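You operate a simulated robot arm through the tools that you are given. There is no shell and no other tool. Be economical: measure what you need, move in short steps, check, and stop when the job is done.

The job below is to be done with a simulated two-armed robot. You get a single attempt, and the scene is never put back.

Task
On the free side of the table, fold the checked cloth in half.

The check looks at the end state, three seconds after you hand in, the way a careful person would. Anything else that was tipped, shoved, dropped, spilled or broken makes it a failure. Flat cloth is picked up by pressing the open fingertips on it (5 to 10 N) and closing them slowly along it; thin cloth reads only 2 to 8 mm in the jaws.

Robot
Two 7-joint arms with two-finger parallel grippers on one trunk, on a base that drives. Base frame: it is fixed to the floor where the robot stands at the start and does not move with it; the origin is under the middle of the robot, x ahead of it, y to its left, z up; the surface under the hand at the start is at about z = 77. Readings come in cm, degrees, newtons and seconds.
The left shoulder is at the start at [7, 17.6, 104.5], the right one opposite. With the tool pointing down near the work surface each hand reaches from about 30 to 74 cm from the robot's upright axis, wherever it stands, measured 20 degrees to its own side. Places, roughly: checked cloth [50, 0, 80]; free side of the table [50, 0, 80]. Payload 3.43 kg a hand.
The TCP of each hand is the grasp point between the finger pads, 3 cm short of the fingertips. In the tool frame z runs along the fingers and y along their closing line. The gripper opens to 9.4 cm. The fingers are 2.8 cm wide and 1 cm thick; the gripper's body (5 by 9.6 cm) begins 5.5 cm behind the TCP.
Orientation is that of the tool frame in the base frame, as a unit quaternion [x, y, z, w]. With the fingers straight down and closing along the base's y, the tool's x points along the base's -x, its y along +y and its z along -z.

Tools
- The arms move only by the tool move_arm. It takes "left_commands", "right_commands" or both (then of equal length, played together; a hand with none holds still); each is a list of rows, each a list of 7 numbers: the shift along the tool's x, y, z in units of 400 mm (1.0 is 400 mm), then the turn, a rotation vector about the tool's x, y, z in units of 180 degrees (1.0 is 180 degrees), then the finger opening in m, from 0 to 0.094. In form: [[tx, ty, tz, wx, wy, wz, claw], ...]. A call has 1 to 8 rows; each row is the pose to reach, as a shift and turn from the pose commanded when the call began, along the tool's axes at that moment. A call with a number of a shift or a turn outside -1 to 1 is refused whole. A row lasts 0.2 s, in which the tool goes at most 5 cm and 8.6 degrees; a call with a longer step from one row to the next is refused whole, and so is a gripper value outside its range. Where a pose cannot be reached the arm comes as near as it can. A force on the tool above 40 N (or 10 N above the force at the start of the call, whichever is more), or a blocked arm, ends the call early, and 0.2 s more pass. The fingers move at their own pace (about 15.3 cm/s each) and stop on an object; they squeeze with about 30 N. The grip force told is the motor's: it shows also when the fingers shut on nothing. Time passes only in rows, and 0.2 s behind the last, so rows that repeat a pose let the fingers close. The reply holds the time, the measured pose of the TCP, the force on the tool along the base axes, the opening and the grip force, in the units named above and with some noise, with the torque about the TCP (base axes, N m) and any sound that the robot's microphone picked up.
- Cameras (640 x 400 px; columns grow to the right, rows downward): "scene" is now at [11.99, 2.79, 133.96]; the picture's right is [0.27, -0.96, -0.00], its down [-0.81, -0.23, -0.53] and it looks along [0.51, 0.15, -0.85] (base axes); focal length 279 px, centre (320, 200). "left" rides on the left gripper at [7.6, -1.4, -10.2] in its tool frame; the picture's right is [0.18, 0.98, 0.00], its down [-0.75, 0.14, -0.64] and it looks along [-0.63, 0.12, 0.77] (tool axes); focal length 243 px, centre (320, 200). "right" rides on the right gripper at [7.6, 1.4, -10.3] in its tool frame; the picture's right is [-0.18, 0.98, 0.00], its down [-0.75, -0.14, -0.64] and it looks along [-0.63, -0.12, 0.77] (tool axes); focal length 243 px, centre (320, 200). There is no depth. A picture from a camera that has moved, and an enlarged one, comes with that camera's place and axes in the base frame and with its lens. The place of the scene camera against the robot may be out by one fixed shift of up to 1.8 cm in any direction.
- get_image(camera): a new picture of that camera. No time passes.
- move_column(by): slides the trunk up (or, below 0, down) by that many cm; the arms and the scene camera ride with it, the base frame stays. It gives what a move gives, with no picture.
- base_move(legs): drives the robot by 1 to 6 legs, each [ahead, turn to the left] in cm and degrees, along the robot's own axes; the way and the turn of a leg run together, so that a leg with both is an arc; at most 150 cm and 180 degrees a leg. The arms and the cameras ride along, it lands a little off, and it stops where it bumps. It gives what a move gives.
- turn_head(pan, tilt): turns the head with the scene camera to pan (to the left, within 86 degrees either way) and tilt (down, from -29 to 69), counted from straight ahead of the robot. It gives what a move gives.
- close_up(camera, box): a new picture of the part [left, top, right, bottom] of that camera's present view, enlarged. No time passes.
- hand_in(): hands the job in; it is judged then, once.

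Go step by step. Nothing tells you exact positions but the pictures and the camera data: compare them with the known pose of the tool, close in by small moves and look again before you grip or let go. The budget is 120 turns and 92 pictures, counting those below and the enlarged ones. Unless the task says otherwise, let go and move clear before handing in, and close with one line.

The tools are called after "Request:" by a JSON object that holds its "name" and its "arguments". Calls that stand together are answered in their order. move_arm: Moves the arms, as the interface text tells. Its arguments: {"type":"object","properties":{"left_commands":{"type":"array","items":{"type":"array","items":{"type":"number"}}},"right_commands":{"type":"array","items":{"type":"array","items":{"type":"number"}}}},"required":[]} The other tools are called the same way: move_column (by) slides the trunk up or down; base_move (legs) drives the base; turn_head (pan, tilt) turns the head that bears the scene camera; get_image (camera) takes a picture; close_up (camera, box) takes an enlarged picture of a part of a camera's view; hand_in () hands the job in.

At the start:

```text
time_s: 0.0
left_tool_pos: [48.77, 20.35, 96.39]
left_tool_rot: [0.0, 1.0, 0.001, 0.0]
left_force: [0.0, -0.3, 0.0]
left_wrist_torque: [-0.01, 0.03, -0.01]
left_width: 9.39
left_grip_force: 0.0
right_tool_pos: [33.32, -12.97, 91.22]
right_tool_rot: [-0.001, 1.0, 0.0, 0.0]
right_force: [0.2, 0.3, -0.3]
right_wrist_torque: [0.0, 0.01, -0.03]
right_width: 9.42
right_grip_force: 0.1
trunk travel left (down, up): [-62.5, 21.5]
robot x, y, heading: [-0.01, -0.01, -0.2]
head pan, tilt: [15.9, 57.9]
```

scene: 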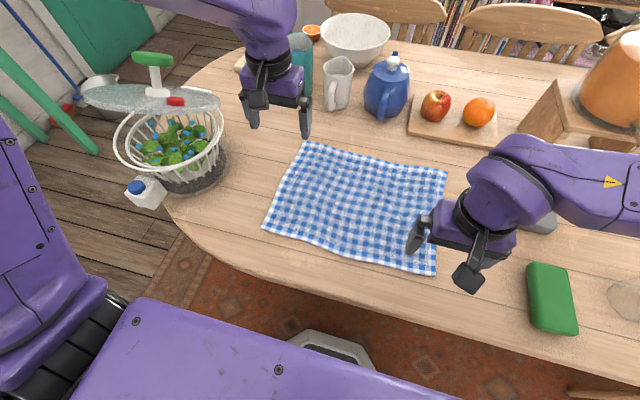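
right: 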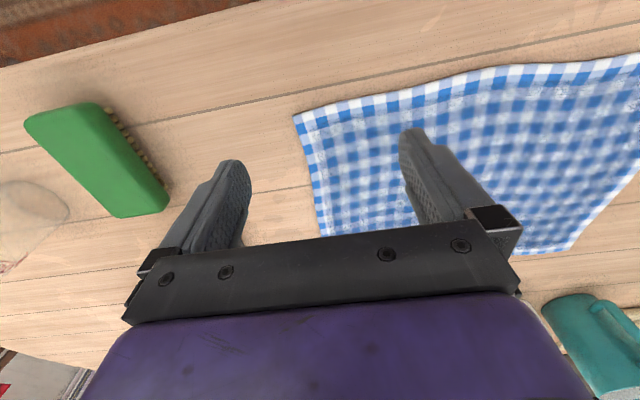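
left: 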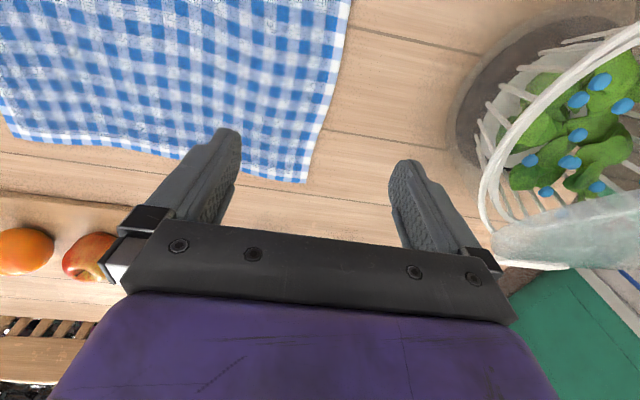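

The cloth lies flat, at about x 34.5–63 and y −16.5–21.5. I plan to grip it near its two near corners and fold the near edge over to the far edge, so first I'll bring both hands above those corners.

Request:
{"name": "move_arm", "arguments": {"left_commands": [[0.08, -0.012, 0.06, 0, 0, 0, 0.045], [0.165, -0.024, 0.13, 0, 0, 0, 0.045], [0.25, -0.036, 0.19, 0, 0, 0, 0.045], [0.33, -0.0475, 0.25, 0, 0, 0, 0.045], [0.33, -0.0475, 0.25, 0, 0, 0, 0.045]], "right_commands": [[-0.013, 0.004, 0.03, 0, 0, 0, 0.045], [-0.026, 0.007, 0.06, 0, 0, 0, 0.045], [-0.04, 0.011, 0.09, 0, 0, 0, 0.045], [-0.052, 0.0143, 0.125, 0, 0, 0, 0.045], [-0.052, 0.0143, 0.125, 0, 0, 0, 0.045]]}}

Request:
{"name": "get_image", "arguments": {"camera": "left"}}

Request:
{"name": "get_image", "arguments": {"camera": "right"}}

```text
time_s: 1.2
left_tool_pos: [35.63, 18.64, 86.27]
left_tool_rot: [0.0, 1.0, 0.0, 0.0]
left_force: [0.5, 0.2, 0.7]
left_wrist_torque: [0.01, -0.03, -0.02]
left_width: 4.5
left_grip_force: 0.0
right_tool_pos: [35.42, -12.4, 86.26]
right_tool_rot: [0.001, 1.0, 0.001, 0.0]
right_force: [0.8, 0.6, 0.5]
right_wrist_torque: [0.01, 0.03, -0.03]
right_width: 4.5
right_grip_force: 0.1
trunk travel left (down, up): [-62.5, 21.5]
robot x, y, heading: [-0.03, 0.19, 0.1]
head pan, tilt: [15.9, 57.9]
```

```text
88 pictures are left
camera left: at [28.03, 17.23, 96.56], right [-0.18, 0.98, 0.0], down [0.75, 0.14, 0.64], along [0.63, 0.12, -0.77], focal length 243 px, centre (320, 200)
```

left: 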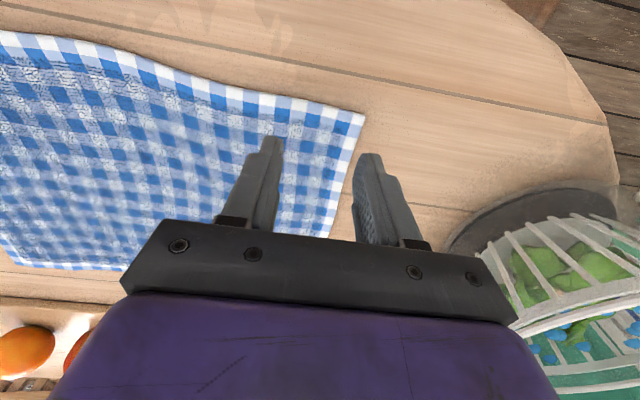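

```text
87 pictures are left
camera right: at [27.82, -10.98, 96.47], right [0.18, 0.98, 0.0], down [0.75, -0.14, 0.64], along [0.63, -0.12, -0.77], focal length 243 px, centre (320, 200)
```

right: 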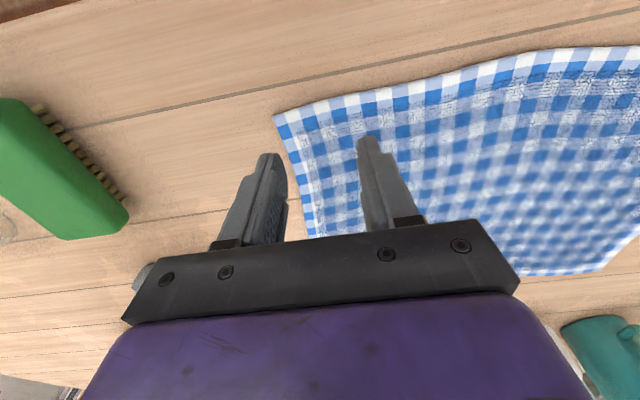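

Both hands sit as planned, with their fingers just inside the near corners at about (34.5, 22) and (34.4, −16). Next I'll lower them gently toward contact.

Request:
{"name": "move_arm", "arguments": {"left_commands": [[0, 0, 0.07, 0, 0, 0, 0.045], [0, 0, 0.125, 0, 0, 0, 0.045], [0, 0, 0.145, 0, 0, 0, 0.045], [0, 0, 0.145, 0, 0, 0, 0.045]], "right_commands": [[0, 0, 0.07, 0, 0, 0, 0.045], [0, 0, 0.125, 0, 0, 0, 0.045], [0, 0, 0.145, 0, 0, 0, 0.045], [0, 0, 0.145, 0, 0, 0, 0.045]]}}

```text
time_s: 2.2
left_tool_pos: [35.69, 18.74, 80.55]
left_tool_rot: [0.0, 1.0, -0.001, -0.001]
left_force: [0.8, -1.0, 0.7]
left_wrist_torque: [-0.01, 0.0, 0.0]
left_width: 4.5
left_grip_force: 0.1
right_tool_pos: [35.26, -12.37, 80.37]
right_tool_rot: [0.001, 1.0, -0.001, 0.001]
right_force: [1.9, -0.9, 5.9]
right_wrist_torque: [-0.01, -0.08, 0.01]
right_width: 4.49
right_grip_force: 0.1
trunk travel left (down, up): [-62.5, 21.5]
robot x, y, heading: [-0.5, -0.12, -0.2]
head pan, tilt: [15.9, 57.9]
```

The right fingertips already press at about 6 N, while the left has no contact yet. I'll lower the left a little.

Request:
{"name": "move_arm", "arguments": {"left_commands": [[0, 0, 0.003, 0, 0, 0, 0.045], [0, 0, 0.005, 0, 0, 0, 0.045], [0, 0, 0.005, 0, 0, 0, 0.045]], "right_commands": [[0, 0, 0.0005, 0, 0, 0, 0.045], [0, 0, 0.0005, 0, 0, 0, 0.045], [0, 0, 0.0005, 0, 0, 0, 0.045]]}}

```text
time_s: 3.0
left_tool_pos: [35.62, 18.62, 80.49]
left_tool_rot: [0.001, 1.0, 0.0, 0.0]
left_force: [1.0, 0.4, 1.4]
left_wrist_torque: [0.0, 0.01, 0.02]
left_width: 4.5
left_grip_force: 0.0
right_tool_pos: [35.33, -12.29, 80.27]
right_tool_rot: [0.0, 1.0, 0.0, 0.001]
right_force: [1.6, 1.4, 8.6]
right_wrist_torque: [0.11, -0.06, -0.02]
right_width: 4.49
right_grip_force: 0.1
trunk travel left (down, up): [-62.5, 21.5]
robot x, y, heading: [0.13, 0.04, -0.1]
head pan, tilt: [15.9, 57.9]
```

Request:
{"name": "move_arm", "arguments": {"left_commands": [[0, 0, 0.004, 0, 0, 0, 0.045], [0, 0, 0.006, 0, 0, 0, 0.045], [0, 0, 0.006, 0, 0, 0, 0.045]]}}

```text
time_s: 3.8
left_tool_pos: [35.58, 18.56, 80.32]
left_tool_rot: [0.0, 1.0, 0.0, 0.0]
left_force: [0.9, 5.3, 15.2]
left_wrist_torque: [0.07, -0.09, 0.0]
left_width: 4.46
left_grip_force: 0.1
right_tool_pos: [35.27, -12.38, 80.31]
right_tool_rot: [0.0, 1.0, 0.0, 0.001]
right_force: [3.5, 1.3, 6.6]
right_wrist_torque: [0.0, -0.02, -0.01]
right_width: 4.46
right_grip_force: 0.1
trunk travel left (down, up): [-62.5, 21.5]
robot x, y, heading: [0.17, -0.02, -0.1]
head pan, tilt: [15.9, 57.9]
```

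Left is pressing a bit hard at 15 N, so I'll ease it up slightly and then close both grippers slowly along the cloth.

Request:
{"name": "move_arm", "arguments": {"left_commands": [[0, 0, -0.0018, 0, 0, 0, 0.045], [0, 0, -0.0018, 0, 0, 0, 0.039], [0, 0, -0.0018, 0, 0, 0, 0.033], [0, 0, -0.0018, 0, 0, 0, 0.027], [0, 0, -0.0018, 0, 0, 0, 0.021], [0, 0, -0.0018, 0, 0, 0, 0.015], [0, 0, -0.0018, 0, 0, 0, 0.009], [0, 0, -0.0018, 0, 0, 0, 0.004]], "right_commands": [[0, 0, 0, 0, 0, 0, 0.045], [0, 0, 0, 0, 0, 0, 0.039], [0, 0, 0, 0, 0, 0, 0.033], [0, 0, 0, 0, 0, 0, 0.027], [0, 0, 0, 0, 0, 0, 0.021], [0, 0, 0, 0, 0, 0, 0.015], [0, 0, 0, 0, 0, 0, 0.009], [0, 0, 0, 0, 0, 0, 0.004]]}}

Request:
{"name": "get_image", "arguments": {"camera": "left"}}

Request:
{"name": "get_image", "arguments": {"camera": "right"}}

```text
time_s: 5.6
left_tool_pos: [35.62, 18.49, 80.3]
left_tool_rot: [0.0, 1.0, -0.001, 0.0]
left_force: [-0.6, -8.0, 10.3]
left_wrist_torque: [-0.23, 0.0, -0.04]
left_width: 0.72
left_grip_force: 30.0
right_tool_pos: [35.07, -12.32, 80.33]
right_tool_rot: [0.0, 1.0, 0.002, 0.0]
right_force: [-0.2, 6.9, 6.6]
right_wrist_torque: [0.23, -0.01, 0.03]
right_width: 0.8
right_grip_force: 4.3
trunk travel left (down, up): [-62.5, 21.5]
robot x, y, heading: [0.17, -0.02, -0.3]
head pan, tilt: [15.9, 57.9]
```

```text
86 pictures are left
camera left: at [27.93, 17.15, 90.56], right [-0.18, 0.98, 0.0], down [0.75, 0.14, 0.64], along [0.63, 0.12, -0.77], focal length 243 px, centre (320, 200)
```

left: 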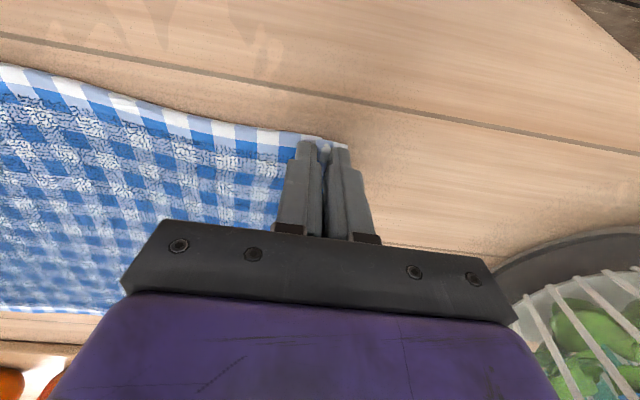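

```text
85 pictures are left
camera right: at [27.63, -10.91, 90.62], right [0.18, 0.98, 0.0], down [0.75, -0.14, 0.64], along [0.63, -0.12, -0.77], focal length 243 px, centre (320, 200)
```

right: 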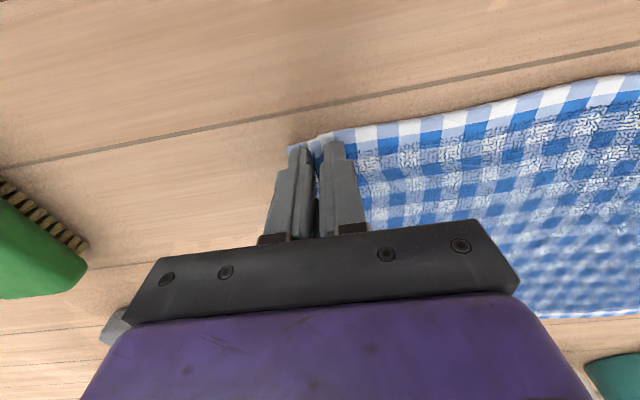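

Both jaws hold cloth right at the corners (about 7–8 mm). I'll squeeze fully and lift a few cm to check the grip.

Request:
{"name": "move_arm", "arguments": {"left_commands": [[0, 0, -0.0018, 0, 0, 0, 0], [0, 0, -0.0018, 0, 0, 0, 0], [0, 0, -0.04, 0, 0, 0, 0], [-0.02, 0, -0.08, 0, 0, 0, 0], [-0.04, 0, -0.13, 0, 0, 0, 0], [-0.05, 0, -0.15, 0, 0, 0, 0]], "right_commands": [[0, 0, 0, 0, 0, 0, 0], [0, 0, 0, 0, 0, 0, 0], [0, 0, -0.04, 0, 0, 0, 0], [-0.02, 0, -0.08, 0, 0, 0, 0], [-0.04, 0, -0.13, 0, 0, 0, 0], [-0.05, 0, -0.15, 0, 0, 0, 0]]}}

Request:
{"name": "get_image", "arguments": {"camera": "scene"}}

```text
time_s: 7.0
left_tool_pos: [37.74, 18.53, 86.36]
left_tool_rot: [0.0, 1.0, 0.0, 0.0]
left_force: [-0.2, -9.8, 0.1]
left_wrist_torque: [-0.31, 0.01, -0.04]
left_width: 0.63
left_grip_force: 30.3
right_tool_pos: [37.36, -12.34, 86.37]
right_tool_rot: [0.001, 1.0, 0.0, 0.0]
right_force: [0.5, 10.1, 0.9]
right_wrist_torque: [0.31, -0.02, 0.04]
right_width: 0.39
right_grip_force: 30.1
trunk travel left (down, up): [-62.5, 21.5]
robot x, y, heading: [-0.12, -0.12, 0.1]
head pan, tilt: [15.9, 57.9]
```

```text
84 pictures are left
camera scene: at [11.98, 2.79, 133.96], right [0.27, -0.96, 0.0], down [-0.81, -0.23, -0.53], along [0.51, 0.15, -0.85], focal length 279 px, centre (320, 200)
```

scene: 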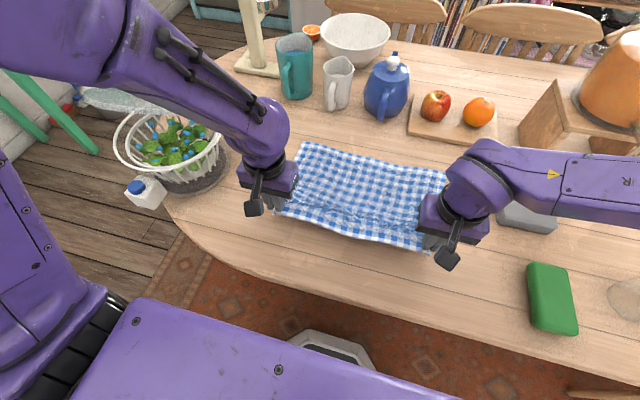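

Both corners are held, but the cloth is taut at 10 N between the hands. I'll ease the hands together slightly and begin the arc over the fold line at about x 48.5.

Request:
{"name": "move_arm", "arguments": {"left_commands": [[0, -0.012, 0, 0, 0, 0, 0], [-0.06, -0.012, -0.055, 0, 0, 0, 0], [-0.125, -0.012, -0.1, 0, 0, 0, 0], [-0.2, -0.012, -0.135, 0, 0, 0, 0], [-0.275, -0.012, -0.15, 0, 0, 0, 0], [-0.36, -0.012, -0.135, 0, 0, 0, 0]], "right_commands": [[0, 0.012, 0, 0, 0, 0, 0], [-0.06, 0.012, -0.055, 0, 0, 0, 0], [-0.125, 0.012, -0.1, 0, 0, 0, 0], [-0.2, 0.012, -0.135, 0, 0, 0, 0], [-0.28, 0.012, -0.15, 0, 0, 0, 0], [-0.365, 0.012, -0.135, 0, 0, 0, 0]]}}

Request:
{"name": "get_image", "arguments": {"camera": "scene"}}

Request:
{"name": "get_image", "arguments": {"camera": "right"}}

Request:
{"name": "get_image", "arguments": {"camera": "left"}}

```text
time_s: 8.4
left_tool_pos: [52.39, 18.02, 91.35]
left_tool_rot: [0.0, 1.0, 0.0, -0.002]
left_force: [0.9, -2.0, 0.5]
left_wrist_torque: [-0.05, 0.04, -0.01]
left_width: 0.46
left_grip_force: 30.4
right_tool_pos: [52.19, -11.79, 91.7]
right_tool_rot: [0.0, 1.0, -0.001, -0.002]
right_force: [0.5, 1.2, -0.6]
right_wrist_torque: [0.05, 0.02, 0.01]
right_width: 0.33
right_grip_force: 30.8
trunk travel left (down, up): [-62.5, 21.5]
robot x, y, heading: [0.1, -0.14, -0.2]
head pan, tilt: [15.9, 57.9]
```

```text
83 pictures are left
camera scene: at [12.36, 2.85, 133.92], right [0.27, -0.96, 0.0], down [-0.82, -0.23, -0.53], along [0.51, 0.15, -0.85], focal length 279 px, centre (320, 200)
```

scene: 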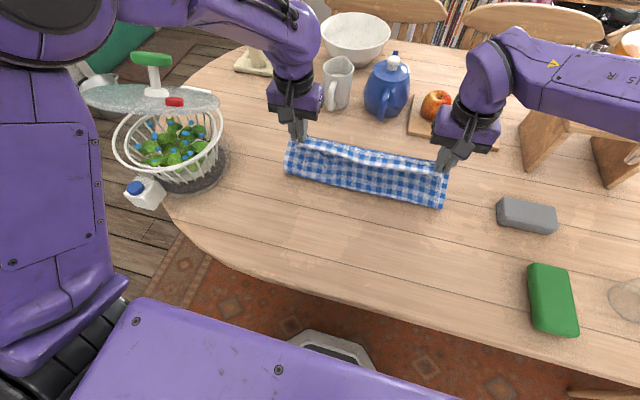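

```text
82 pictures are left
camera right: at [44.69, -10.4, 101.98], right [0.18, 0.98, 0.0], down [0.76, -0.14, 0.64], along [0.63, -0.12, -0.77], focal length 243 px, centre (320, 200)
```

right: 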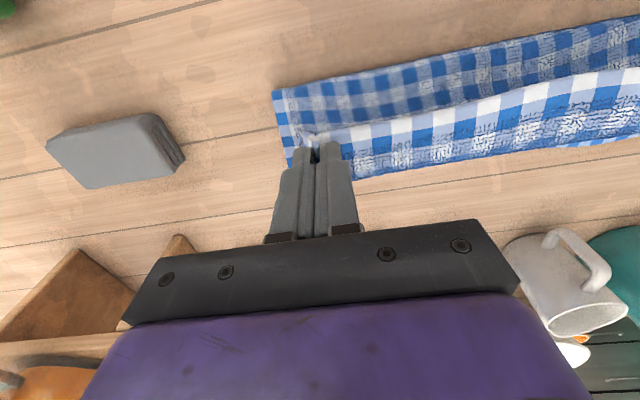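

```text
81 pictures are left
camera left: at [44.74, 16.66, 101.7], right [-0.18, 0.98, 0.0], down [0.76, 0.14, 0.64], along [0.63, 0.12, -0.77], focal length 243 px, centre (320, 200)
```

left: 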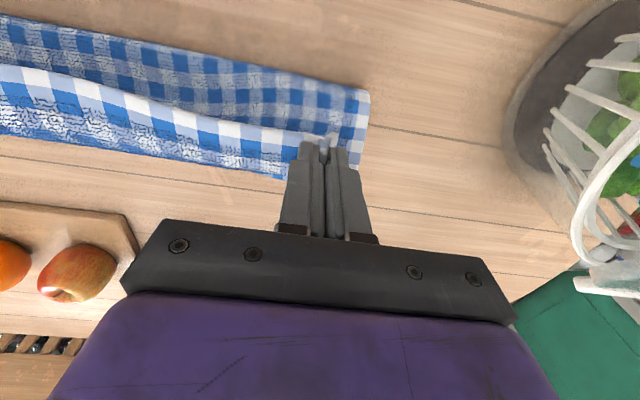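

The fold is forming nicely. I'll continue toward the far edge, staying a few cm above it, and then look again.

Request:
{"name": "move_arm", "arguments": {"left_commands": [[-0.07, 0, 0.04, 0, 0, 0, 0], [-0.13, 0, 0.09, 0, 0, 0, 0], [-0.18, 0, 0.14, 0, 0, 0, 0], [-0.22, 0, 0.175, 0, 0, 0, 0], [-0.22, 0, 0.175, 0, 0, 0, 0]], "right_commands": [[-0.07, 0, 0.04, 0, 0, 0, 0], [-0.13, 0, 0.09, 0, 0, 0, 0], [-0.18, 0, 0.14, 0, 0, 0, 0], [-0.22, 0, 0.18, 0, 0, 0, 0], [-0.22, 0, 0.18, 0, 0, 0, 0]]}}

Request:
{"name": "get_image", "arguments": {"camera": "scene"}}

Request:
{"name": "get_image", "arguments": {"camera": "right"}}

Request:
{"name": "get_image", "arguments": {"camera": "left"}}

```text
time_s: 9.6
left_tool_pos: [60.92, 17.99, 84.62]
left_tool_rot: [0.0, 1.0, 0.0, 0.001]
left_force: [-0.5, -1.2, -0.1]
left_wrist_torque: [-0.04, -0.03, -0.01]
left_width: 0.48
left_grip_force: 30.1
right_tool_pos: [60.71, -11.94, 84.56]
right_tool_rot: [-0.001, 1.0, 0.0, 0.001]
right_force: [-0.2, 2.4, -0.5]
right_wrist_torque: [0.03, -0.02, 0.03]
right_width: 0.39
right_grip_force: 30.3
trunk travel left (down, up): [-62.5, 21.5]
robot x, y, heading: [0.2, -0.2, 0.1]
head pan, tilt: [15.9, 57.9]
```

```text
80 pictures are left
camera scene: at [11.84, 2.77, 133.98], right [0.27, -0.96, 0.0], down [-0.81, -0.23, -0.53], along [0.51, 0.15, -0.85], focal length 279 px, centre (320, 200)
```

scene: 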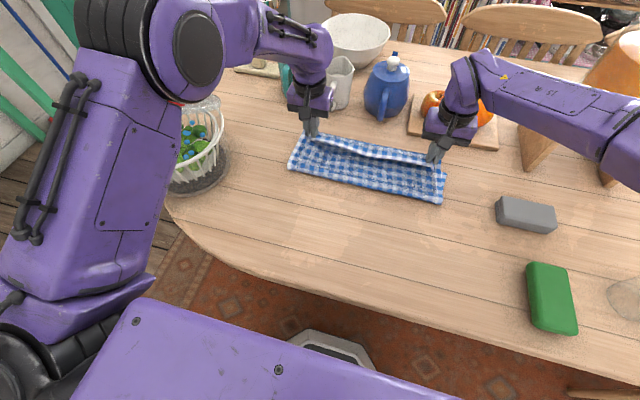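

```text
79 pictures are left
camera right: at [53.1, -10.48, 94.77], right [0.18, 0.98, 0.0], down [0.75, -0.14, 0.64], along [0.63, -0.12, -0.77], focal length 243 px, centre (320, 200)
```

right: 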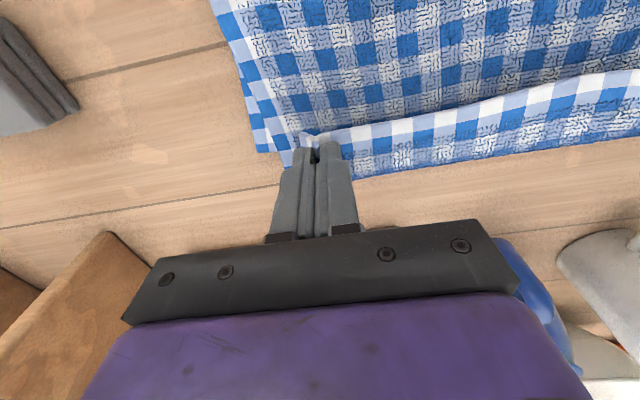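

```text
78 pictures are left
camera left: at [53.14, 16.65, 94.96], right [-0.18, 0.98, 0.0], down [0.75, 0.14, 0.64], along [0.63, 0.12, -0.77], focal length 243 px, centre (320, 200)
```

left: 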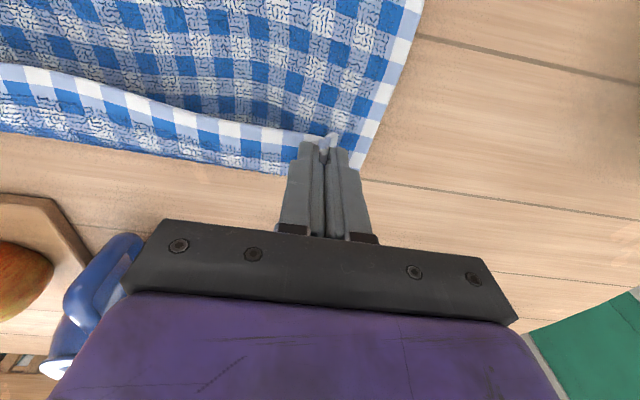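

The edge is near the far side now. I'll enlarge the view to see how the upper flap hangs.

Request:
{"name": "close_up", "arguments": {"camera": "right", "box": [200, 40, 520, 240]}}

Request:
{"name": "close_up", "arguments": {"camera": "scene", "box": [270, 100, 470, 225]}}

```text
2.00 times, centred on (360, 140) of right
camera zoom: at [53.1, -10.48, 94.77], right [0.18, 0.98, 0.0], down [0.75, -0.14, 0.64], along [0.63, -0.12, -0.77], focal length 485 px, centre (240, 320)
```

zoom: 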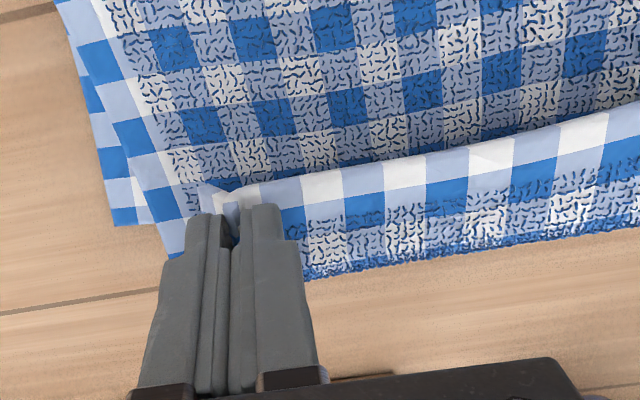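

```text
3.20 times, centred on (370, 162) of scene
camera zoom: at [11.84, 2.77, 133.98], right [0.27, -0.96, 0.0], down [-0.81, -0.23, -0.53], along [0.51, 0.15, -0.85], focal length 894 px, centre (160, 320)
```

zoom: 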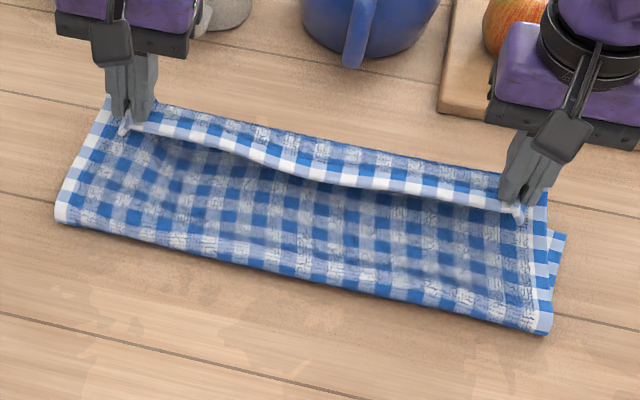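

The held edge keeps its tangent, so the upper layer curls past the hands and the fold line sits too far forward, at x≈52. I'll lay the near half back flat and regrip with the jaws closing across the edge, so the cloth hangs straight down from the fingers.

Request:
{"name": "move_arm", "arguments": {"left_commands": [[0.05, 0, -0.05, 0, 0, 0, 0], [0.11, 0, -0.11, 0, 0, 0, 0], [0.2, 0, -0.16, 0, 0, 0, 0], [0.29, 0, -0.19, 0, 0, 0, 0], [0.38, 0, -0.18, 0, 0, 0, 0], [0.46, 0, -0.14, 0, 0, 0, 0], [0.53, 0, -0.09, 0, 0, 0, 0], [0.58, 0, -0.04, 0, 0, 0, 0]], "right_commands": [[0.05, 0, -0.05, 0, 0, 0, 0], [0.11, 0, -0.11, 0, 0, 0, 0], [0.2, 0, -0.16, 0, 0, 0, 0], [0.29, 0, -0.19, 0, 0, 0, 0], [0.38, 0, -0.18, 0, 0, 0, 0], [0.46, 0, -0.14, 0, 0, 0, 0], [0.53, 0, -0.09, 0, 0, 0, 0], [0.58, 0, -0.04, 0, 0, 0, 0]]}}

Request:
{"name": "move_arm", "arguments": {"left_commands": [[0.03, 0, 0.06, 0, 0, 0, 0], [0.052, -0.0, 0.12, 0, 0, 0, 0], [0.06, 0.006, 0.13, 0, 0, 0, 0], [0.06, 0.006, 0.13, 0, 0, 0, 0]], "right_commands": [[0.03, 0, 0.06, 0, 0, 0, 0], [0.052, 0, 0.12, 0, 0, 0, 0], [0.06, -0.006, 0.13, 0, 0, 0, 0], [0.06, -0.006, 0.13, 0, 0, 0, 0]]}}

Request:
{"name": "get_image", "arguments": {"camera": "scene"}}

```text
time_s: 11.4
left_tool_pos: [37.63, 18.07, 86.39]
left_tool_rot: [0.0, 1.0, 0.0, 0.001]
left_force: [1.0, -2.8, 0.2]
left_wrist_torque: [-0.06, -0.03, -0.02]
left_width: 0.49
left_grip_force: 29.9
right_tool_pos: [37.46, -11.97, 86.3]
right_tool_rot: [0.0, 1.0, 0.0, 0.001]
right_force: [-0.4, 3.1, 0.5]
right_wrist_torque: [0.09, 0.05, 0.01]
right_width: 0.4
right_grip_force: 29.4
trunk travel left (down, up): [-62.5, 21.5]
robot x, y, heading: [0.18, -0.02, 0.0]
head pan, tilt: [15.9, 57.9]
```

```text
time_s: 12.4
left_tool_pos: [35.39, 18.22, 81.04]
left_tool_rot: [-0.001, 1.0, -0.001, 0.0]
left_force: [-0.4, -6.6, 0.2]
left_wrist_torque: [-0.19, 0.0, -0.06]
left_width: 0.51
left_grip_force: 30.2
right_tool_pos: [35.19, -12.21, 81.05]
right_tool_rot: [0.0, 1.0, 0.0, 0.0]
right_force: [-0.3, 6.3, 0.9]
right_wrist_torque: [0.18, 0.04, 0.03]
right_width: 0.39
right_grip_force: 29.7
trunk travel left (down, up): [-62.5, 21.5]
robot x, y, heading: [-0.02, -0.13, 0.0]
head pan, tilt: [15.9, 57.9]
```

```text
75 pictures are left
camera scene: at [12.02, 2.79, 133.96], right [0.27, -0.96, 0.0], down [-0.81, -0.23, -0.53], along [0.51, 0.15, -0.85], focal length 279 px, centre (320, 200)
```

scene: 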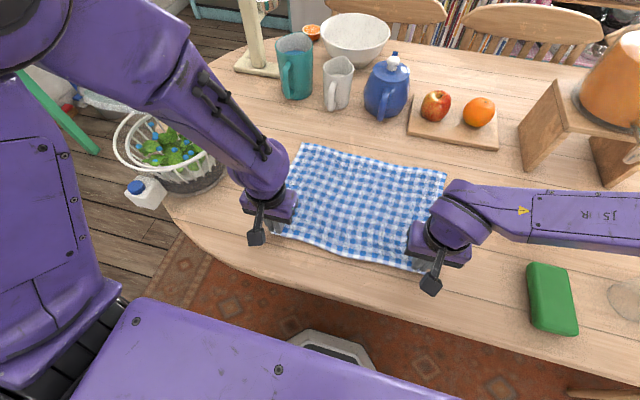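

The cloth is flat again. I'll release slowly and lift.

Request:
{"name": "move_arm", "arguments": {"left_commands": [[0, 0, 0.003, 0, 0, 0, 0.005], [0, 0, 0.006, 0, 0, 0, 0.015], [0, 0, 0.006, 0, 0, 0, 0.03], [0, 0, 0.006, 0, 0, 0, 0.045], [0, 0, -0.06, 0, 0, 0, 0.045], [0, 0, -0.16, 0, 0, 0, 0.045]], "right_commands": [[0, 0, 0.003, 0, 0, 0, 0.005], [0, 0, 0.006, 0, 0, 0, 0.015], [0, 0, 0.006, 0, 0, 0, 0.03], [0, 0, 0.006, 0, 0, 0, 0.045], [0, 0, -0.06, 0, 0, 0, 0.045], [0, 0, -0.16, 0, 0, 0, 0.045]]}}

Request:
{"name": "get_image", "arguments": {"camera": "left"}}

Request:
{"name": "get_image", "arguments": {"camera": "right"}}

```text
time_s: 13.8
left_tool_pos: [35.0, 18.38, 87.4]
left_tool_rot: [-0.001, 1.0, 0.001, 0.001]
left_force: [0.4, 0.2, -0.6]
left_wrist_torque: [-0.01, 0.03, 0.0]
left_width: 4.51
left_grip_force: 0.0
right_tool_pos: [34.95, -12.04, 87.76]
right_tool_rot: [-0.001, 1.0, -0.001, 0.001]
right_force: [-0.5, 0.7, -0.1]
right_wrist_torque: [-0.03, -0.02, 0.03]
right_width: 4.52
right_grip_force: 0.0
trunk travel left (down, up): [-62.5, 21.5]
robot x, y, heading: [0.15, 0.01, -0.0]
head pan, tilt: [15.9, 57.9]
```

```text
74 pictures are left
camera left: at [27.38, 17.01, 97.63], right [-0.18, 0.98, 0.0], down [0.75, 0.14, 0.64], along [0.63, 0.12, -0.77], focal length 243 px, centre (320, 200)
```

left: 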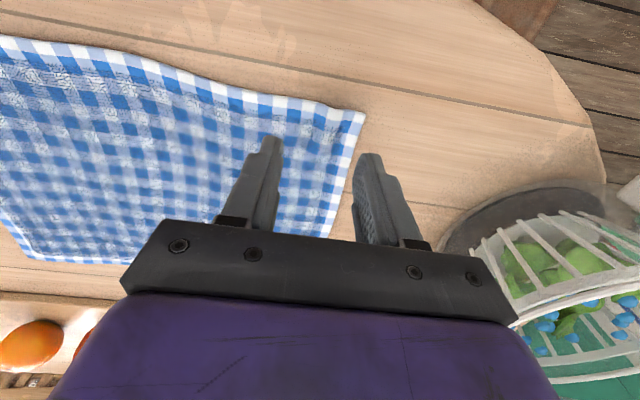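

```text
73 pictures are left
camera right: at [27.38, -10.63, 97.9], right [0.18, 0.98, 0.0], down [0.75, -0.14, 0.64], along [0.63, -0.12, -0.77], focal length 243 px, centre (320, 200)
```

right: 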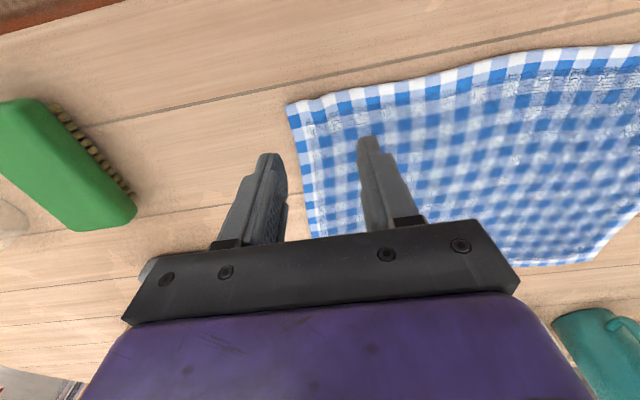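

The cloth is back flat with its near edge at x≈33.5–34. Next I'll turn both hands 90° about the vertical.

Request:
{"name": "move_arm", "arguments": {"left_commands": [[0, 0, 0, 0, 0, 0.045, 0.04], [0, 0, 0, 0, 0, 0.09, 0.04], [0, 0, 0, 0, 0, 0.135, 0.04], [0, 0, 0, 0, 0, 0.18, 0.04], [0, 0, 0, 0, 0, 0.225, 0.04], [0, 0, 0, 0, 0, 0.27, 0.04], [0, 0, 0, 0, 0, 0.315, 0.04], [0, 0, 0, 0, 0, 0.36, 0.04]], "right_commands": [[0, 0, 0, 0, 0, -0.045, 0.04], [0, 0, 0, 0, 0, -0.09, 0.04], [0, 0, 0, 0, 0, -0.135, 0.04], [0, 0, 0, 0, 0, -0.18, 0.04], [0, 0, 0, 0, 0, -0.225, 0.04], [0, 0, 0, 0, 0, -0.27, 0.04], [0, 0, 0, 0, 0, -0.315, 0.04], [0, 0, 0, 0, 0, -0.36, 0.04]]}}

Request:
{"name": "get_image", "arguments": {"camera": "scene"}}

```text
time_s: 15.6
left_tool_pos: [35.18, 18.42, 87.43]
left_tool_rot: [0.537, 0.844, 0.0, 0.0]
left_force: [0.8, 0.1, -0.1]
left_wrist_torque: [0.05, -0.02, -0.01]
left_width: 4.01
left_grip_force: 0.1
right_tool_pos: [35.25, -12.26, 87.39]
right_tool_rot: [-0.391, 0.92, -0.001, 0.001]
right_force: [-0.8, -0.1, 0.5]
right_wrist_torque: [-0.02, -0.02, -0.03]
right_width: 4.01
right_grip_force: 0.0
right hand out of reach, approached as far as the arm can: row 7, 8
trunk travel left (down, up): [-62.5, 21.5]
robot x, y, heading: [0.09, 0.13, 0.0]
head pan, tilt: [15.9, 57.9]
```

```text
72 pictures are left
camera scene: at [11.99, 2.82, 133.96], right [0.27, -0.96, 0.0], down [-0.81, -0.23, -0.53], along [0.51, 0.15, -0.85], focal length 279 px, centre (320, 200)
```

scene: 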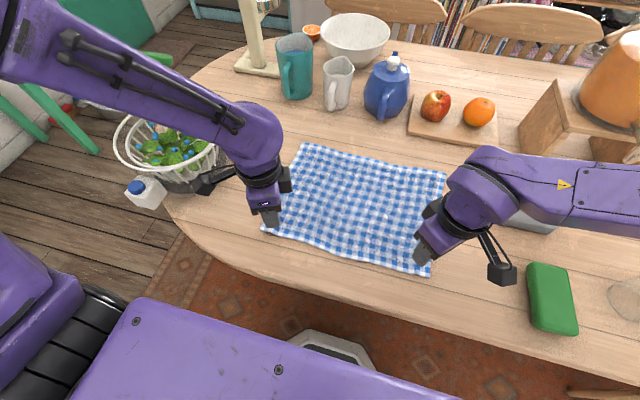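

Left turned fine, but the right hit a limit at about 46°. I'll turn the right the other way and finish the left.

Request:
{"name": "move_arm", "arguments": {"left_commands": [[0, 0, 0, 0, 0, 0.035, 0.04], [0, 0, 0, 0, 0, 0.07, 0.04], [0, 0, 0, 0, 0, 0.105, 0.04], [0, 0, 0, 0, 0, 0.14, 0.04], [0, 0, 0, 0, 0, 0.14, 0.04], [0, 0, 0, 0, 0, 0.14, 0.04], [0, 0, 0, 0, 0, 0.14, 0.04], [0, 0, 0, 0, 0, 0.14, 0.04]], "right_commands": [[0, 0, 0, 0, 0, 0.045, 0.04], [0, 0, 0, 0, 0, 0.09, 0.04], [0, 0, 0, 0, 0, 0.135, 0.04], [0, 0, 0, 0, 0, 0.18, 0.04], [0, 0, 0, 0, 0, 0.225, 0.04], [0, 0, 0, 0, 0, 0.27, 0.04], [0, 0, 0, 0, 0, 0.315, 0.04], [0, 0, 0, 0, 0, 0.36, 0.04]]}}

Request:
{"name": "move_arm", "arguments": {"right_commands": [[0, 0, 0, 0, 0, 0.045, 0.04], [0, 0, 0, 0, 0, 0.09, 0.04], [0, 0, 0, 0, 0, 0.135, 0.04], [0, 0, 0, 0, 0, 0.18, 0.04], [0, 0, 0, 0, 0, 0.225, 0.04], [0, 0, 0, 0, 0, 0.27, 0.04], [0, 0, 0, 0, 0, 0.315, 0.04], [0, 0, 0, 0, 0, 0.36, 0.04]]}}

```text
time_s: 17.4
left_tool_pos: [35.03, 18.17, 87.46]
left_tool_rot: [0.707, 0.707, 0.0, 0.0]
left_force: [-0.5, 0.1, 0.1]
left_wrist_torque: [0.0, 0.03, -0.02]
left_width: 4.02
left_grip_force: 0.1
right_tool_pos: [35.14, -12.12, 87.44]
right_tool_rot: [0.166, 0.986, 0.0, 0.001]
right_force: [-0.3, 0.0, -0.1]
right_wrist_torque: [0.0, 0.0, 0.0]
right_width: 3.99
right_grip_force: 0.1
trunk travel left (down, up): [-62.5, 21.5]
robot x, y, heading: [-0.22, 0.02, -0.1]
head pan, tilt: [15.9, 57.9]
```

```text
time_s: 19.2
left_tool_pos: [35.19, 18.26, 87.47]
left_tool_rot: [0.708, 0.707, 0.0, 0.0]
left_force: [0.8, 0.7, -0.7]
left_wrist_torque: [0.02, 0.03, 0.02]
left_width: 3.99
left_grip_force: 0.1
right_tool_pos: [35.21, -12.2, 87.36]
right_tool_rot: [0.669, 0.744, 0.0, 0.0]
right_force: [-1.0, -0.3, -0.2]
right_wrist_torque: [0.0, -0.02, 0.01]
right_width: 4.01
right_grip_force: 0.1
trunk travel left (down, up): [-62.5, 21.5]
robot x, y, heading: [0.26, -0.58, 0.2]
head pan, tilt: [15.9, 57.9]
```

Both hands are turned. I'll trim the right's angle, place both over the edge corners and look.

Request:
{"name": "move_arm", "arguments": {"left_commands": [[0.02, 0.012, 0.05, 0, 0, 0, 0.035], [0.048, 0.0275, 0.1, 0, 0, 0, 0.035], [0.048, 0.0275, 0.12, 0, 0, 0, 0.035]], "right_commands": [[-0.012, 0.006, 0.05, 0, 0, 0.034, 0.035], [-0.024, 0.0125, 0.1, 0, 0, 0.034, 0.035], [-0.024, 0.0125, 0.12, 0, 0, 0.034, 0.035]]}}

Request:
{"name": "get_image", "arguments": {"camera": "left"}}

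Request:
{"name": "get_image", "arguments": {"camera": "right"}}

Request:
{"name": "get_image", "arguments": {"camera": "scene"}}

```text
time_s: 20.0
left_tool_pos: [36.33, 20.26, 82.6]
left_tool_rot: [0.707, 0.707, 0.0, 0.0]
left_force: [0.4, 0.2, -0.3]
left_wrist_torque: [0.01, 0.02, -0.03]
left_width: 3.5
left_grip_force: 0.0
right_tool_pos: [35.76, -13.1, 82.64]
right_tool_rot: [0.706, 0.708, -0.001, 0.0]
right_force: [0.2, -0.5, 0.8]
right_wrist_torque: [0.03, 0.0, -0.02]
right_width: 3.48
right_grip_force: 0.1
trunk travel left (down, up): [-62.5, 21.5]
robot x, y, heading: [0.04, -0.18, 0.0]
head pan, tilt: [15.9, 57.9]
```

```text
71 pictures are left
camera left: at [34.79, 27.99, 92.84], right [0.98, 0.18, 0.0], down [0.14, -0.75, 0.64], along [0.12, -0.63, -0.77], focal length 243 px, centre (320, 200)
```

left: 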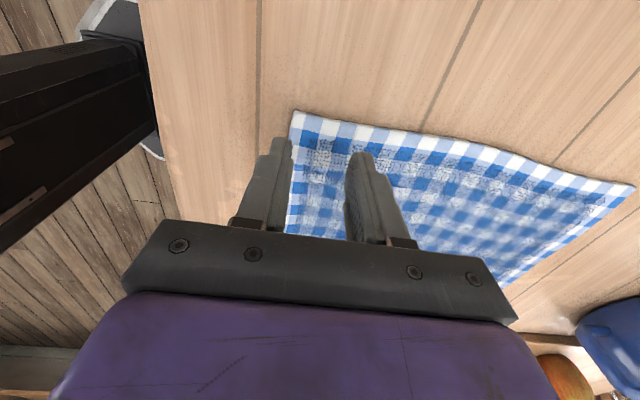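

```text
70 pictures are left
camera right: at [37.22, -5.43, 92.92], right [0.98, -0.18, 0.0], down [-0.14, -0.75, 0.64], along [-0.12, -0.63, -0.77], focal length 243 px, centre (320, 200)
```

right: 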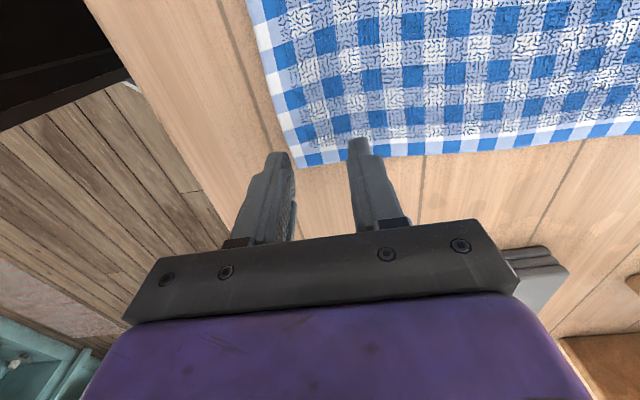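

```text
69 pictures are left
camera scene: at [11.98, 2.77, 133.96], right [0.27, -0.96, 0.0], down [-0.81, -0.23, -0.53], along [0.51, 0.15, -0.85], focal length 279 px, centre (320, 200)
```

scene: 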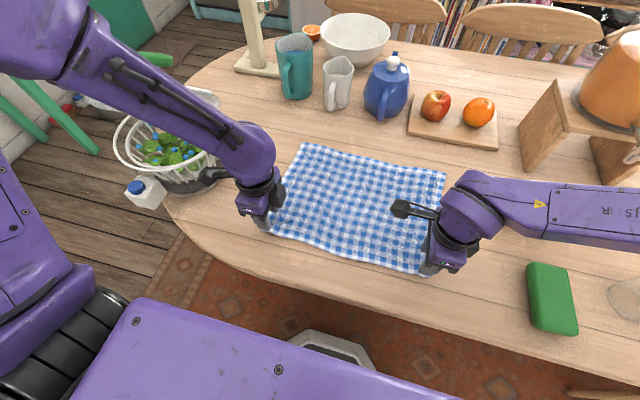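

Corners are at (34.1, 22.1) and (33.8, −14.5), and the outer fingers sit right on the edge. I'll nudge both slightly inward and lower to contact.

Request:
{"name": "move_arm", "arguments": {"left_commands": [[0, 0.005, 0.03, 0, 0, 0, 0.035], [0, 0.005, 0.05, 0, 0, 0, 0.035], [0, 0.005, 0.056, 0, 0, 0, 0.035], [0, 0.005, 0.056, 0, 0, 0, 0.035]], "right_commands": [[0.01, 0.008, 0.03, 0, 0, 0, 0.035], [0.01, 0.008, 0.05, 0, 0, 0, 0.035], [0.01, 0.008, 0.056, 0, 0, 0, 0.035], [0.01, 0.008, 0.056, 0, 0, 0, 0.035]]}}

```text
time_s: 21.0
left_tool_pos: [36.4, 20.29, 80.53]
left_tool_rot: [0.707, 0.707, 0.0, 0.0]
left_force: [0.4, -0.4, 1.3]
left_wrist_torque: [0.05, -0.05, -0.01]
left_width: 3.49
left_grip_force: 0.1
right_tool_pos: [36.06, -12.76, 80.36]
right_tool_rot: [0.706, 0.709, -0.001, 0.0]
right_force: [0.7, -2.0, 5.9]
right_wrist_torque: [-0.04, -0.04, 0.03]
right_width: 3.51
right_grip_force: 0.0
trunk travel left (down, up): [-62.5, 21.5]
robot x, y, heading: [-0.02, -0.45, 0.1]
head pan, tilt: [15.9, 57.9]
```

Request:
{"name": "move_arm", "arguments": {"left_commands": [[0, 0, 0.003, 0, 0, 0, 0.035], [0, 0, 0.0055, 0, 0, 0, 0.035], [0, 0, 0.0055, 0, 0, 0, 0.035]], "right_commands": [[0, 0, 0.0008, 0, 0, 0, 0.035], [0, 0, 0.0008, 0, 0, 0, 0.035], [0, 0, 0.0008, 0, 0, 0, 0.035]]}}

```text
time_s: 21.8
left_tool_pos: [36.41, 20.19, 80.32]
left_tool_rot: [0.707, 0.707, 0.0, 0.001]
left_force: [0.7, -0.3, 16.2]
left_wrist_torque: [0.03, -0.08, -0.02]
left_width: 3.49
left_grip_force: 0.0
right_tool_pos: [36.01, -12.66, 80.39]
right_tool_rot: [0.706, 0.708, 0.0, 0.001]
right_force: [1.9, 0.8, 5.1]
right_wrist_torque: [0.03, -0.08, 0.0]
right_width: 3.49
right_grip_force: 0.1
trunk travel left (down, up): [-62.5, 21.5]
robot x, y, heading: [0.01, -0.06, -0.0]
head pan, tilt: [15.9, 57.9]
```

Request:
{"name": "move_arm", "arguments": {"left_commands": [[0, 0, -0.0015, 0, 0, 0, 0.035], [0, 0, -0.0015, 0, 0, 0, 0.03], [0, 0, -0.0015, 0, 0, 0, 0.025], [0, 0, -0.0015, 0, 0, 0, 0.02], [0, 0, -0.0015, 0, 0, 0, 0.015], [0, 0, -0.0015, 0, 0, 0, 0.01], [0, 0, -0.0015, 0, 0, 0, 0.005], [0, 0, -0.0015, 0, 0, 0, 0.0]], "right_commands": [[0, 0, 0.001, 0, 0, 0, 0.035], [0, 0, 0.001, 0, 0, 0, 0.03], [0, 0, 0.001, 0, 0, 0, 0.025], [0, 0, 0.001, 0, 0, 0, 0.02], [0, 0, 0.001, 0, 0, 0, 0.015], [0, 0, 0.001, 0, 0, 0, 0.01], [0, 0, 0.001, 0, 0, 0, 0.005], [0, 0, 0.001, 0, 0, 0, 0.0]]}}

Request:
{"name": "get_image", "arguments": {"camera": "left"}}

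Request:
{"name": "get_image", "arguments": {"camera": "right"}}

```text
time_s: 23.6
left_tool_pos: [36.43, 20.31, 80.42]
left_tool_rot: [0.707, 0.707, 0.0, 0.0]
left_force: [0.3, -0.7, 9.3]
left_wrist_torque: [-0.02, -0.02, 0.03]
left_width: 0.69
left_grip_force: 30.2
right_tool_pos: [36.12, -12.81, 80.33]
right_tool_rot: [0.706, 0.709, 0.0, 0.001]
right_force: [0.7, -0.6, 11.0]
right_wrist_torque: [0.01, -0.07, 0.06]
right_width: 0.61
right_grip_force: 30.2
trunk travel left (down, up): [-62.5, 21.5]
robot x, y, heading: [0.52, 0.18, -0.0]
head pan, tilt: [15.9, 57.9]
```

```text
68 pictures are left
camera left: at [34.93, 27.9, 90.56], right [0.98, 0.18, 0.0], down [0.14, -0.75, 0.64], along [0.12, -0.63, -0.77], focal length 243 px, centre (320, 200)
```

left: 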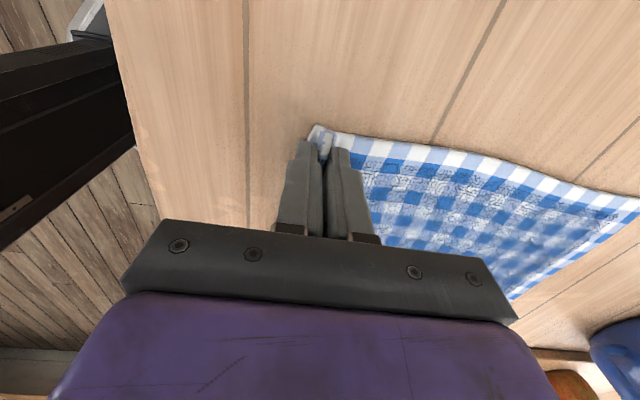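

```text
67 pictures are left
camera right: at [37.47, -5.08, 90.6], right [0.98, -0.18, 0.0], down [-0.14, -0.75, 0.64], along [-0.11, -0.63, -0.77], focal length 243 px, centre (320, 200)
```

right: 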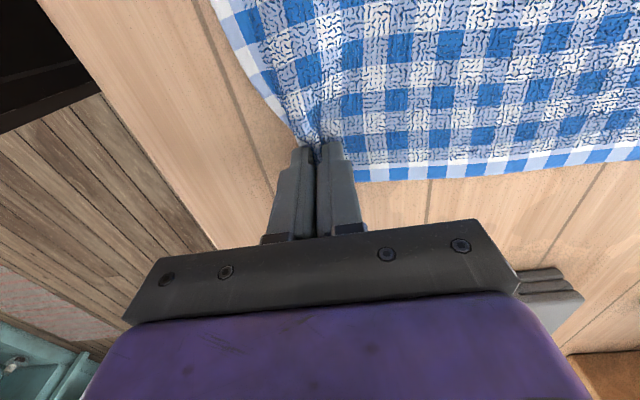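

Both jaws hold bunched edge and the cloth leaves the fingers cleanly. I'll start the fold arc around x≈48.4, slower this time.

Request:
{"name": "move_arm", "arguments": {"left_commands": [[0, 0.02, -0.04, 0, 0, 0, 0], [0, 0.04, -0.078, 0, 0, 0, 0], [0, 0.065, -0.11, 0, 0, 0, 0], [0, 0.09, -0.14, 0, 0, 0, 0], [0, 0.12, -0.17, 0, 0, 0, 0], [0, 0.152, -0.197, 0, 0, 0, 0], [0, 0.19, -0.218, 0, 0, 0, 0], [0, 0.227, -0.235, 0, 0, 0, 0]], "right_commands": [[0, 0.02, -0.04, 0, 0, 0, 0], [0, 0.04, -0.078, 0, 0, 0, 0], [0, 0.065, -0.11, 0, 0, 0, 0], [0, 0.09, -0.14, 0, 0, 0, 0], [0, 0.12, -0.17, 0, 0, 0, 0], [0, 0.152, -0.197, 0, 0, 0, 0], [0, 0.19, -0.218, 0, 0, 0, 0], [0, 0.232, -0.235, 0, 0, 0, 0]]}}

Request:
{"name": "get_image", "arguments": {"camera": "scene"}}

Request:
{"name": "get_image", "arguments": {"camera": "left"}}

```text
time_s: 25.4
left_tool_pos: [45.77, 20.28, 89.58]
left_tool_rot: [0.707, 0.707, -0.002, -0.001]
left_force: [-0.6, 0.2, -0.1]
left_wrist_torque: [0.01, -0.01, -0.02]
left_width: 0.62
left_grip_force: 29.7
right_tool_pos: [45.55, -12.66, 89.65]
right_tool_rot: [0.706, 0.709, -0.001, 0.0]
right_force: [0.0, 0.5, 0.2]
right_wrist_torque: [0.04, -0.01, 0.03]
right_width: 0.55
right_grip_force: 30.3
trunk travel left (down, up): [-62.5, 21.5]
robot x, y, heading: [-0.1, -0.57, 0.1]
head pan, tilt: [15.9, 57.9]
```

```text
66 pictures are left
camera scene: at [12.09, 2.82, 133.95], right [0.27, -0.96, 0.0], down [-0.81, -0.23, -0.53], along [0.51, 0.15, -0.85], focal length 279 px, centre (320, 200)
```

scene: 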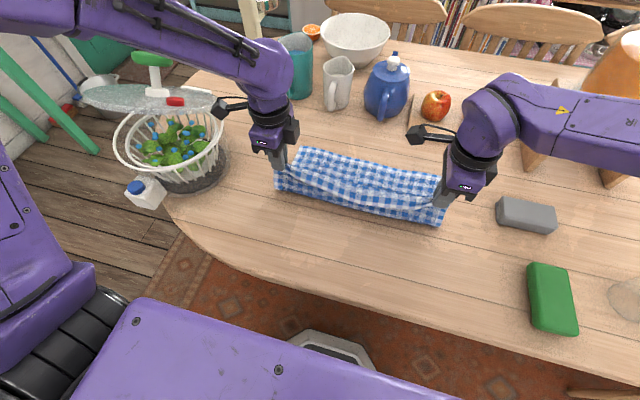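

```text
65 pictures are left
camera left: at [44.22, 27.92, 99.86], right [0.98, 0.18, 0.0], down [0.14, -0.75, 0.64], along [0.12, -0.63, -0.77], focal length 243 px, centre (320, 200)
```

left: 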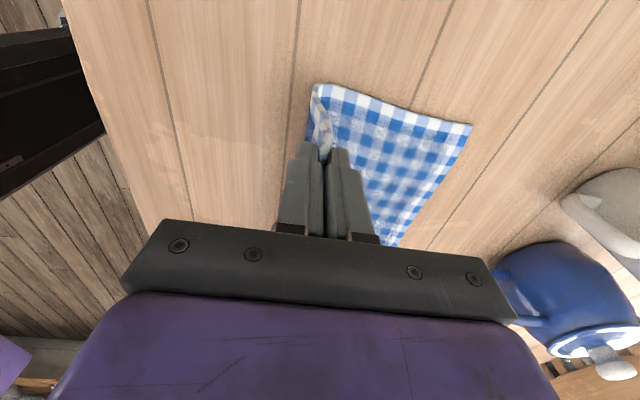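

The side view shows the fold nose at x≈45, with the cloth hanging cleanly. I'll continue the arc down toward x≈58.

Request:
{"name": "move_arm", "arguments": {"left_commands": [[0, 0.037, -0.002, 0, 0, 0, 0], [0, 0.08, 0, 0, 0, 0, 0], [0, 0.125, 0.01, 0, 0, 0, 0], [0, 0.17, 0.03, 0, 0, 0, 0], [0, 0.212, 0.057, 0, 0, 0, 0], [0, 0.25, 0.095, 0, 0, 0, 0], [0, 0.282, 0.135, 0, 0, 0, 0], [0, 0.305, 0.165, 0, 0, 0, 0]], "right_commands": [[0, 0.037, -0.002, 0, 0, 0, 0], [0, 0.08, 0, 0, 0, 0, 0], [0, 0.125, 0.01, 0, 0, 0, 0], [0, 0.17, 0.03, 0, 0, 0, 0], [0, 0.212, 0.057, 0, 0, 0, 0], [0, 0.25, 0.095, 0, 0, 0, 0], [0, 0.282, 0.135, 0, 0, 0, 0], [0, 0.305, 0.165, 0, 0, 0, 0]]}}

Request:
{"name": "get_image", "arguments": {"camera": "scene"}}

Request:
{"name": "get_image", "arguments": {"camera": "left"}}

Request:
{"name": "get_image", "arguments": {"camera": "right"}}

```text
time_s: 27.2
left_tool_pos: [57.94, 20.07, 82.99]
left_tool_rot: [0.707, 0.707, 0.0, 0.001]
left_force: [0.8, -1.1, -0.2]
left_wrist_torque: [0.03, -0.02, -0.02]
left_width: 0.65
left_grip_force: 29.9
right_tool_pos: [57.83, -12.57, 82.89]
right_tool_rot: [0.706, 0.708, 0.0, 0.0]
right_force: [0.4, 0.7, 0.4]
right_wrist_torque: [0.0, -0.02, 0.0]
right_width: 0.52
right_grip_force: 29.3
trunk travel left (down, up): [-62.5, 21.5]
robot x, y, heading: [0.22, -0.07, -0.1]
head pan, tilt: [15.9, 57.9]
```

```text
64 pictures are left
camera scene: at [12.09, 2.8, 133.95], right [0.27, -0.96, 0.0], down [-0.81, -0.23, -0.53], along [0.51, 0.15, -0.85], focal length 279 px, centre (320, 200)
```

scene: 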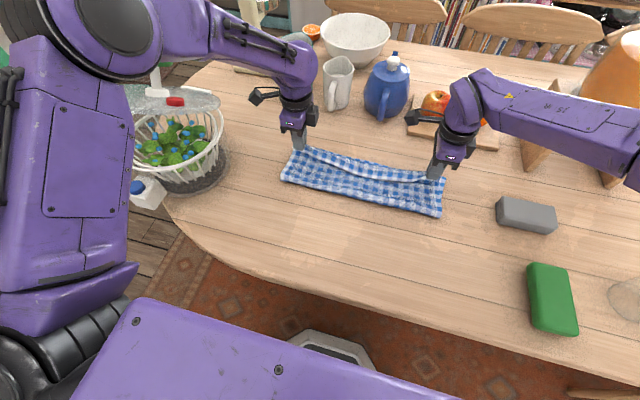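

```text
63 pictures are left
camera left: at [56.36, 27.84, 93.28], right [0.98, 0.18, 0.0], down [0.14, -0.75, 0.64], along [0.12, -0.63, -0.77], focal length 243 px, centre (320, 200)
```

left: 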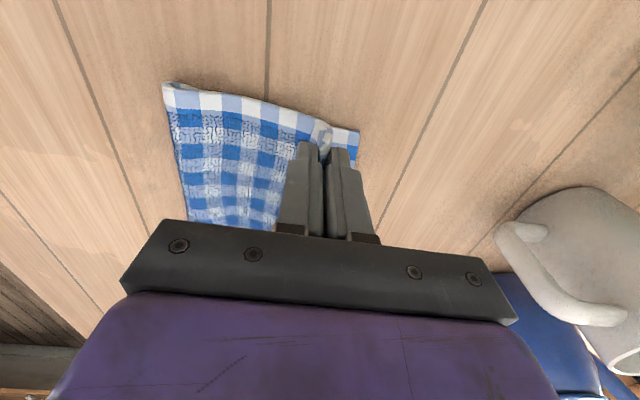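

```text
62 pictures are left
camera right: at [59.1, -5.02, 93.23], right [0.98, -0.18, 0.0], down [-0.14, -0.75, 0.64], along [-0.12, -0.63, -0.77], focal length 243 px, centre (320, 200)
```

right: 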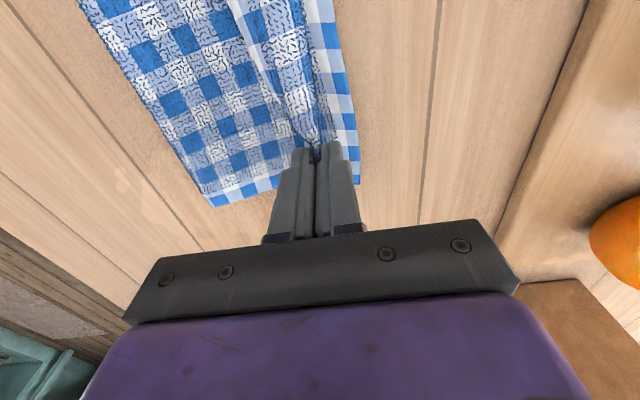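

The fold nose is at x≈48 on both sides. I'll look closer at how the held edge lies before setting it down.

Request:
{"name": "close_up", "arguments": {"camera": "right", "box": [160, 0, 416, 160]}}

Request:
{"name": "close_up", "arguments": {"camera": "scene", "box": [270, 120, 470, 245]}}

```text
2.50 times, centred on (288, 80) of right
camera zoom: at [59.1, -5.02, 93.23], right [0.98, -0.18, 0.0], down [-0.14, -0.75, 0.64], along [-0.12, -0.63, -0.77], focal length 606 px, centre (400, 500)
```

zoom: 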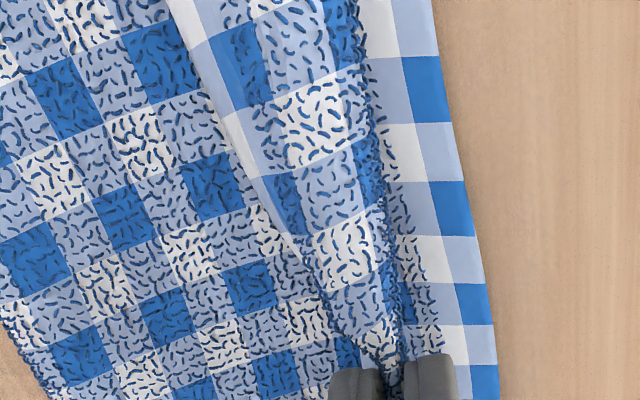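

```text
3.20 times, centred on (370, 182) of scene
camera zoom: at [12.09, 2.8, 133.95], right [0.27, -0.96, 0.0], down [-0.81, -0.23, -0.53], along [0.51, 0.15, -0.85], focal length 894 px, centre (160, 256)
```

zoom: 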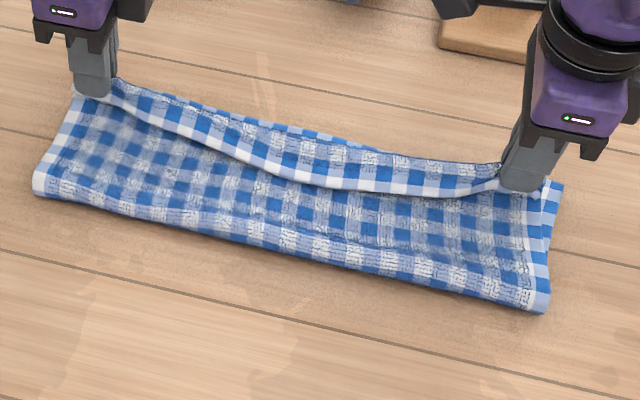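

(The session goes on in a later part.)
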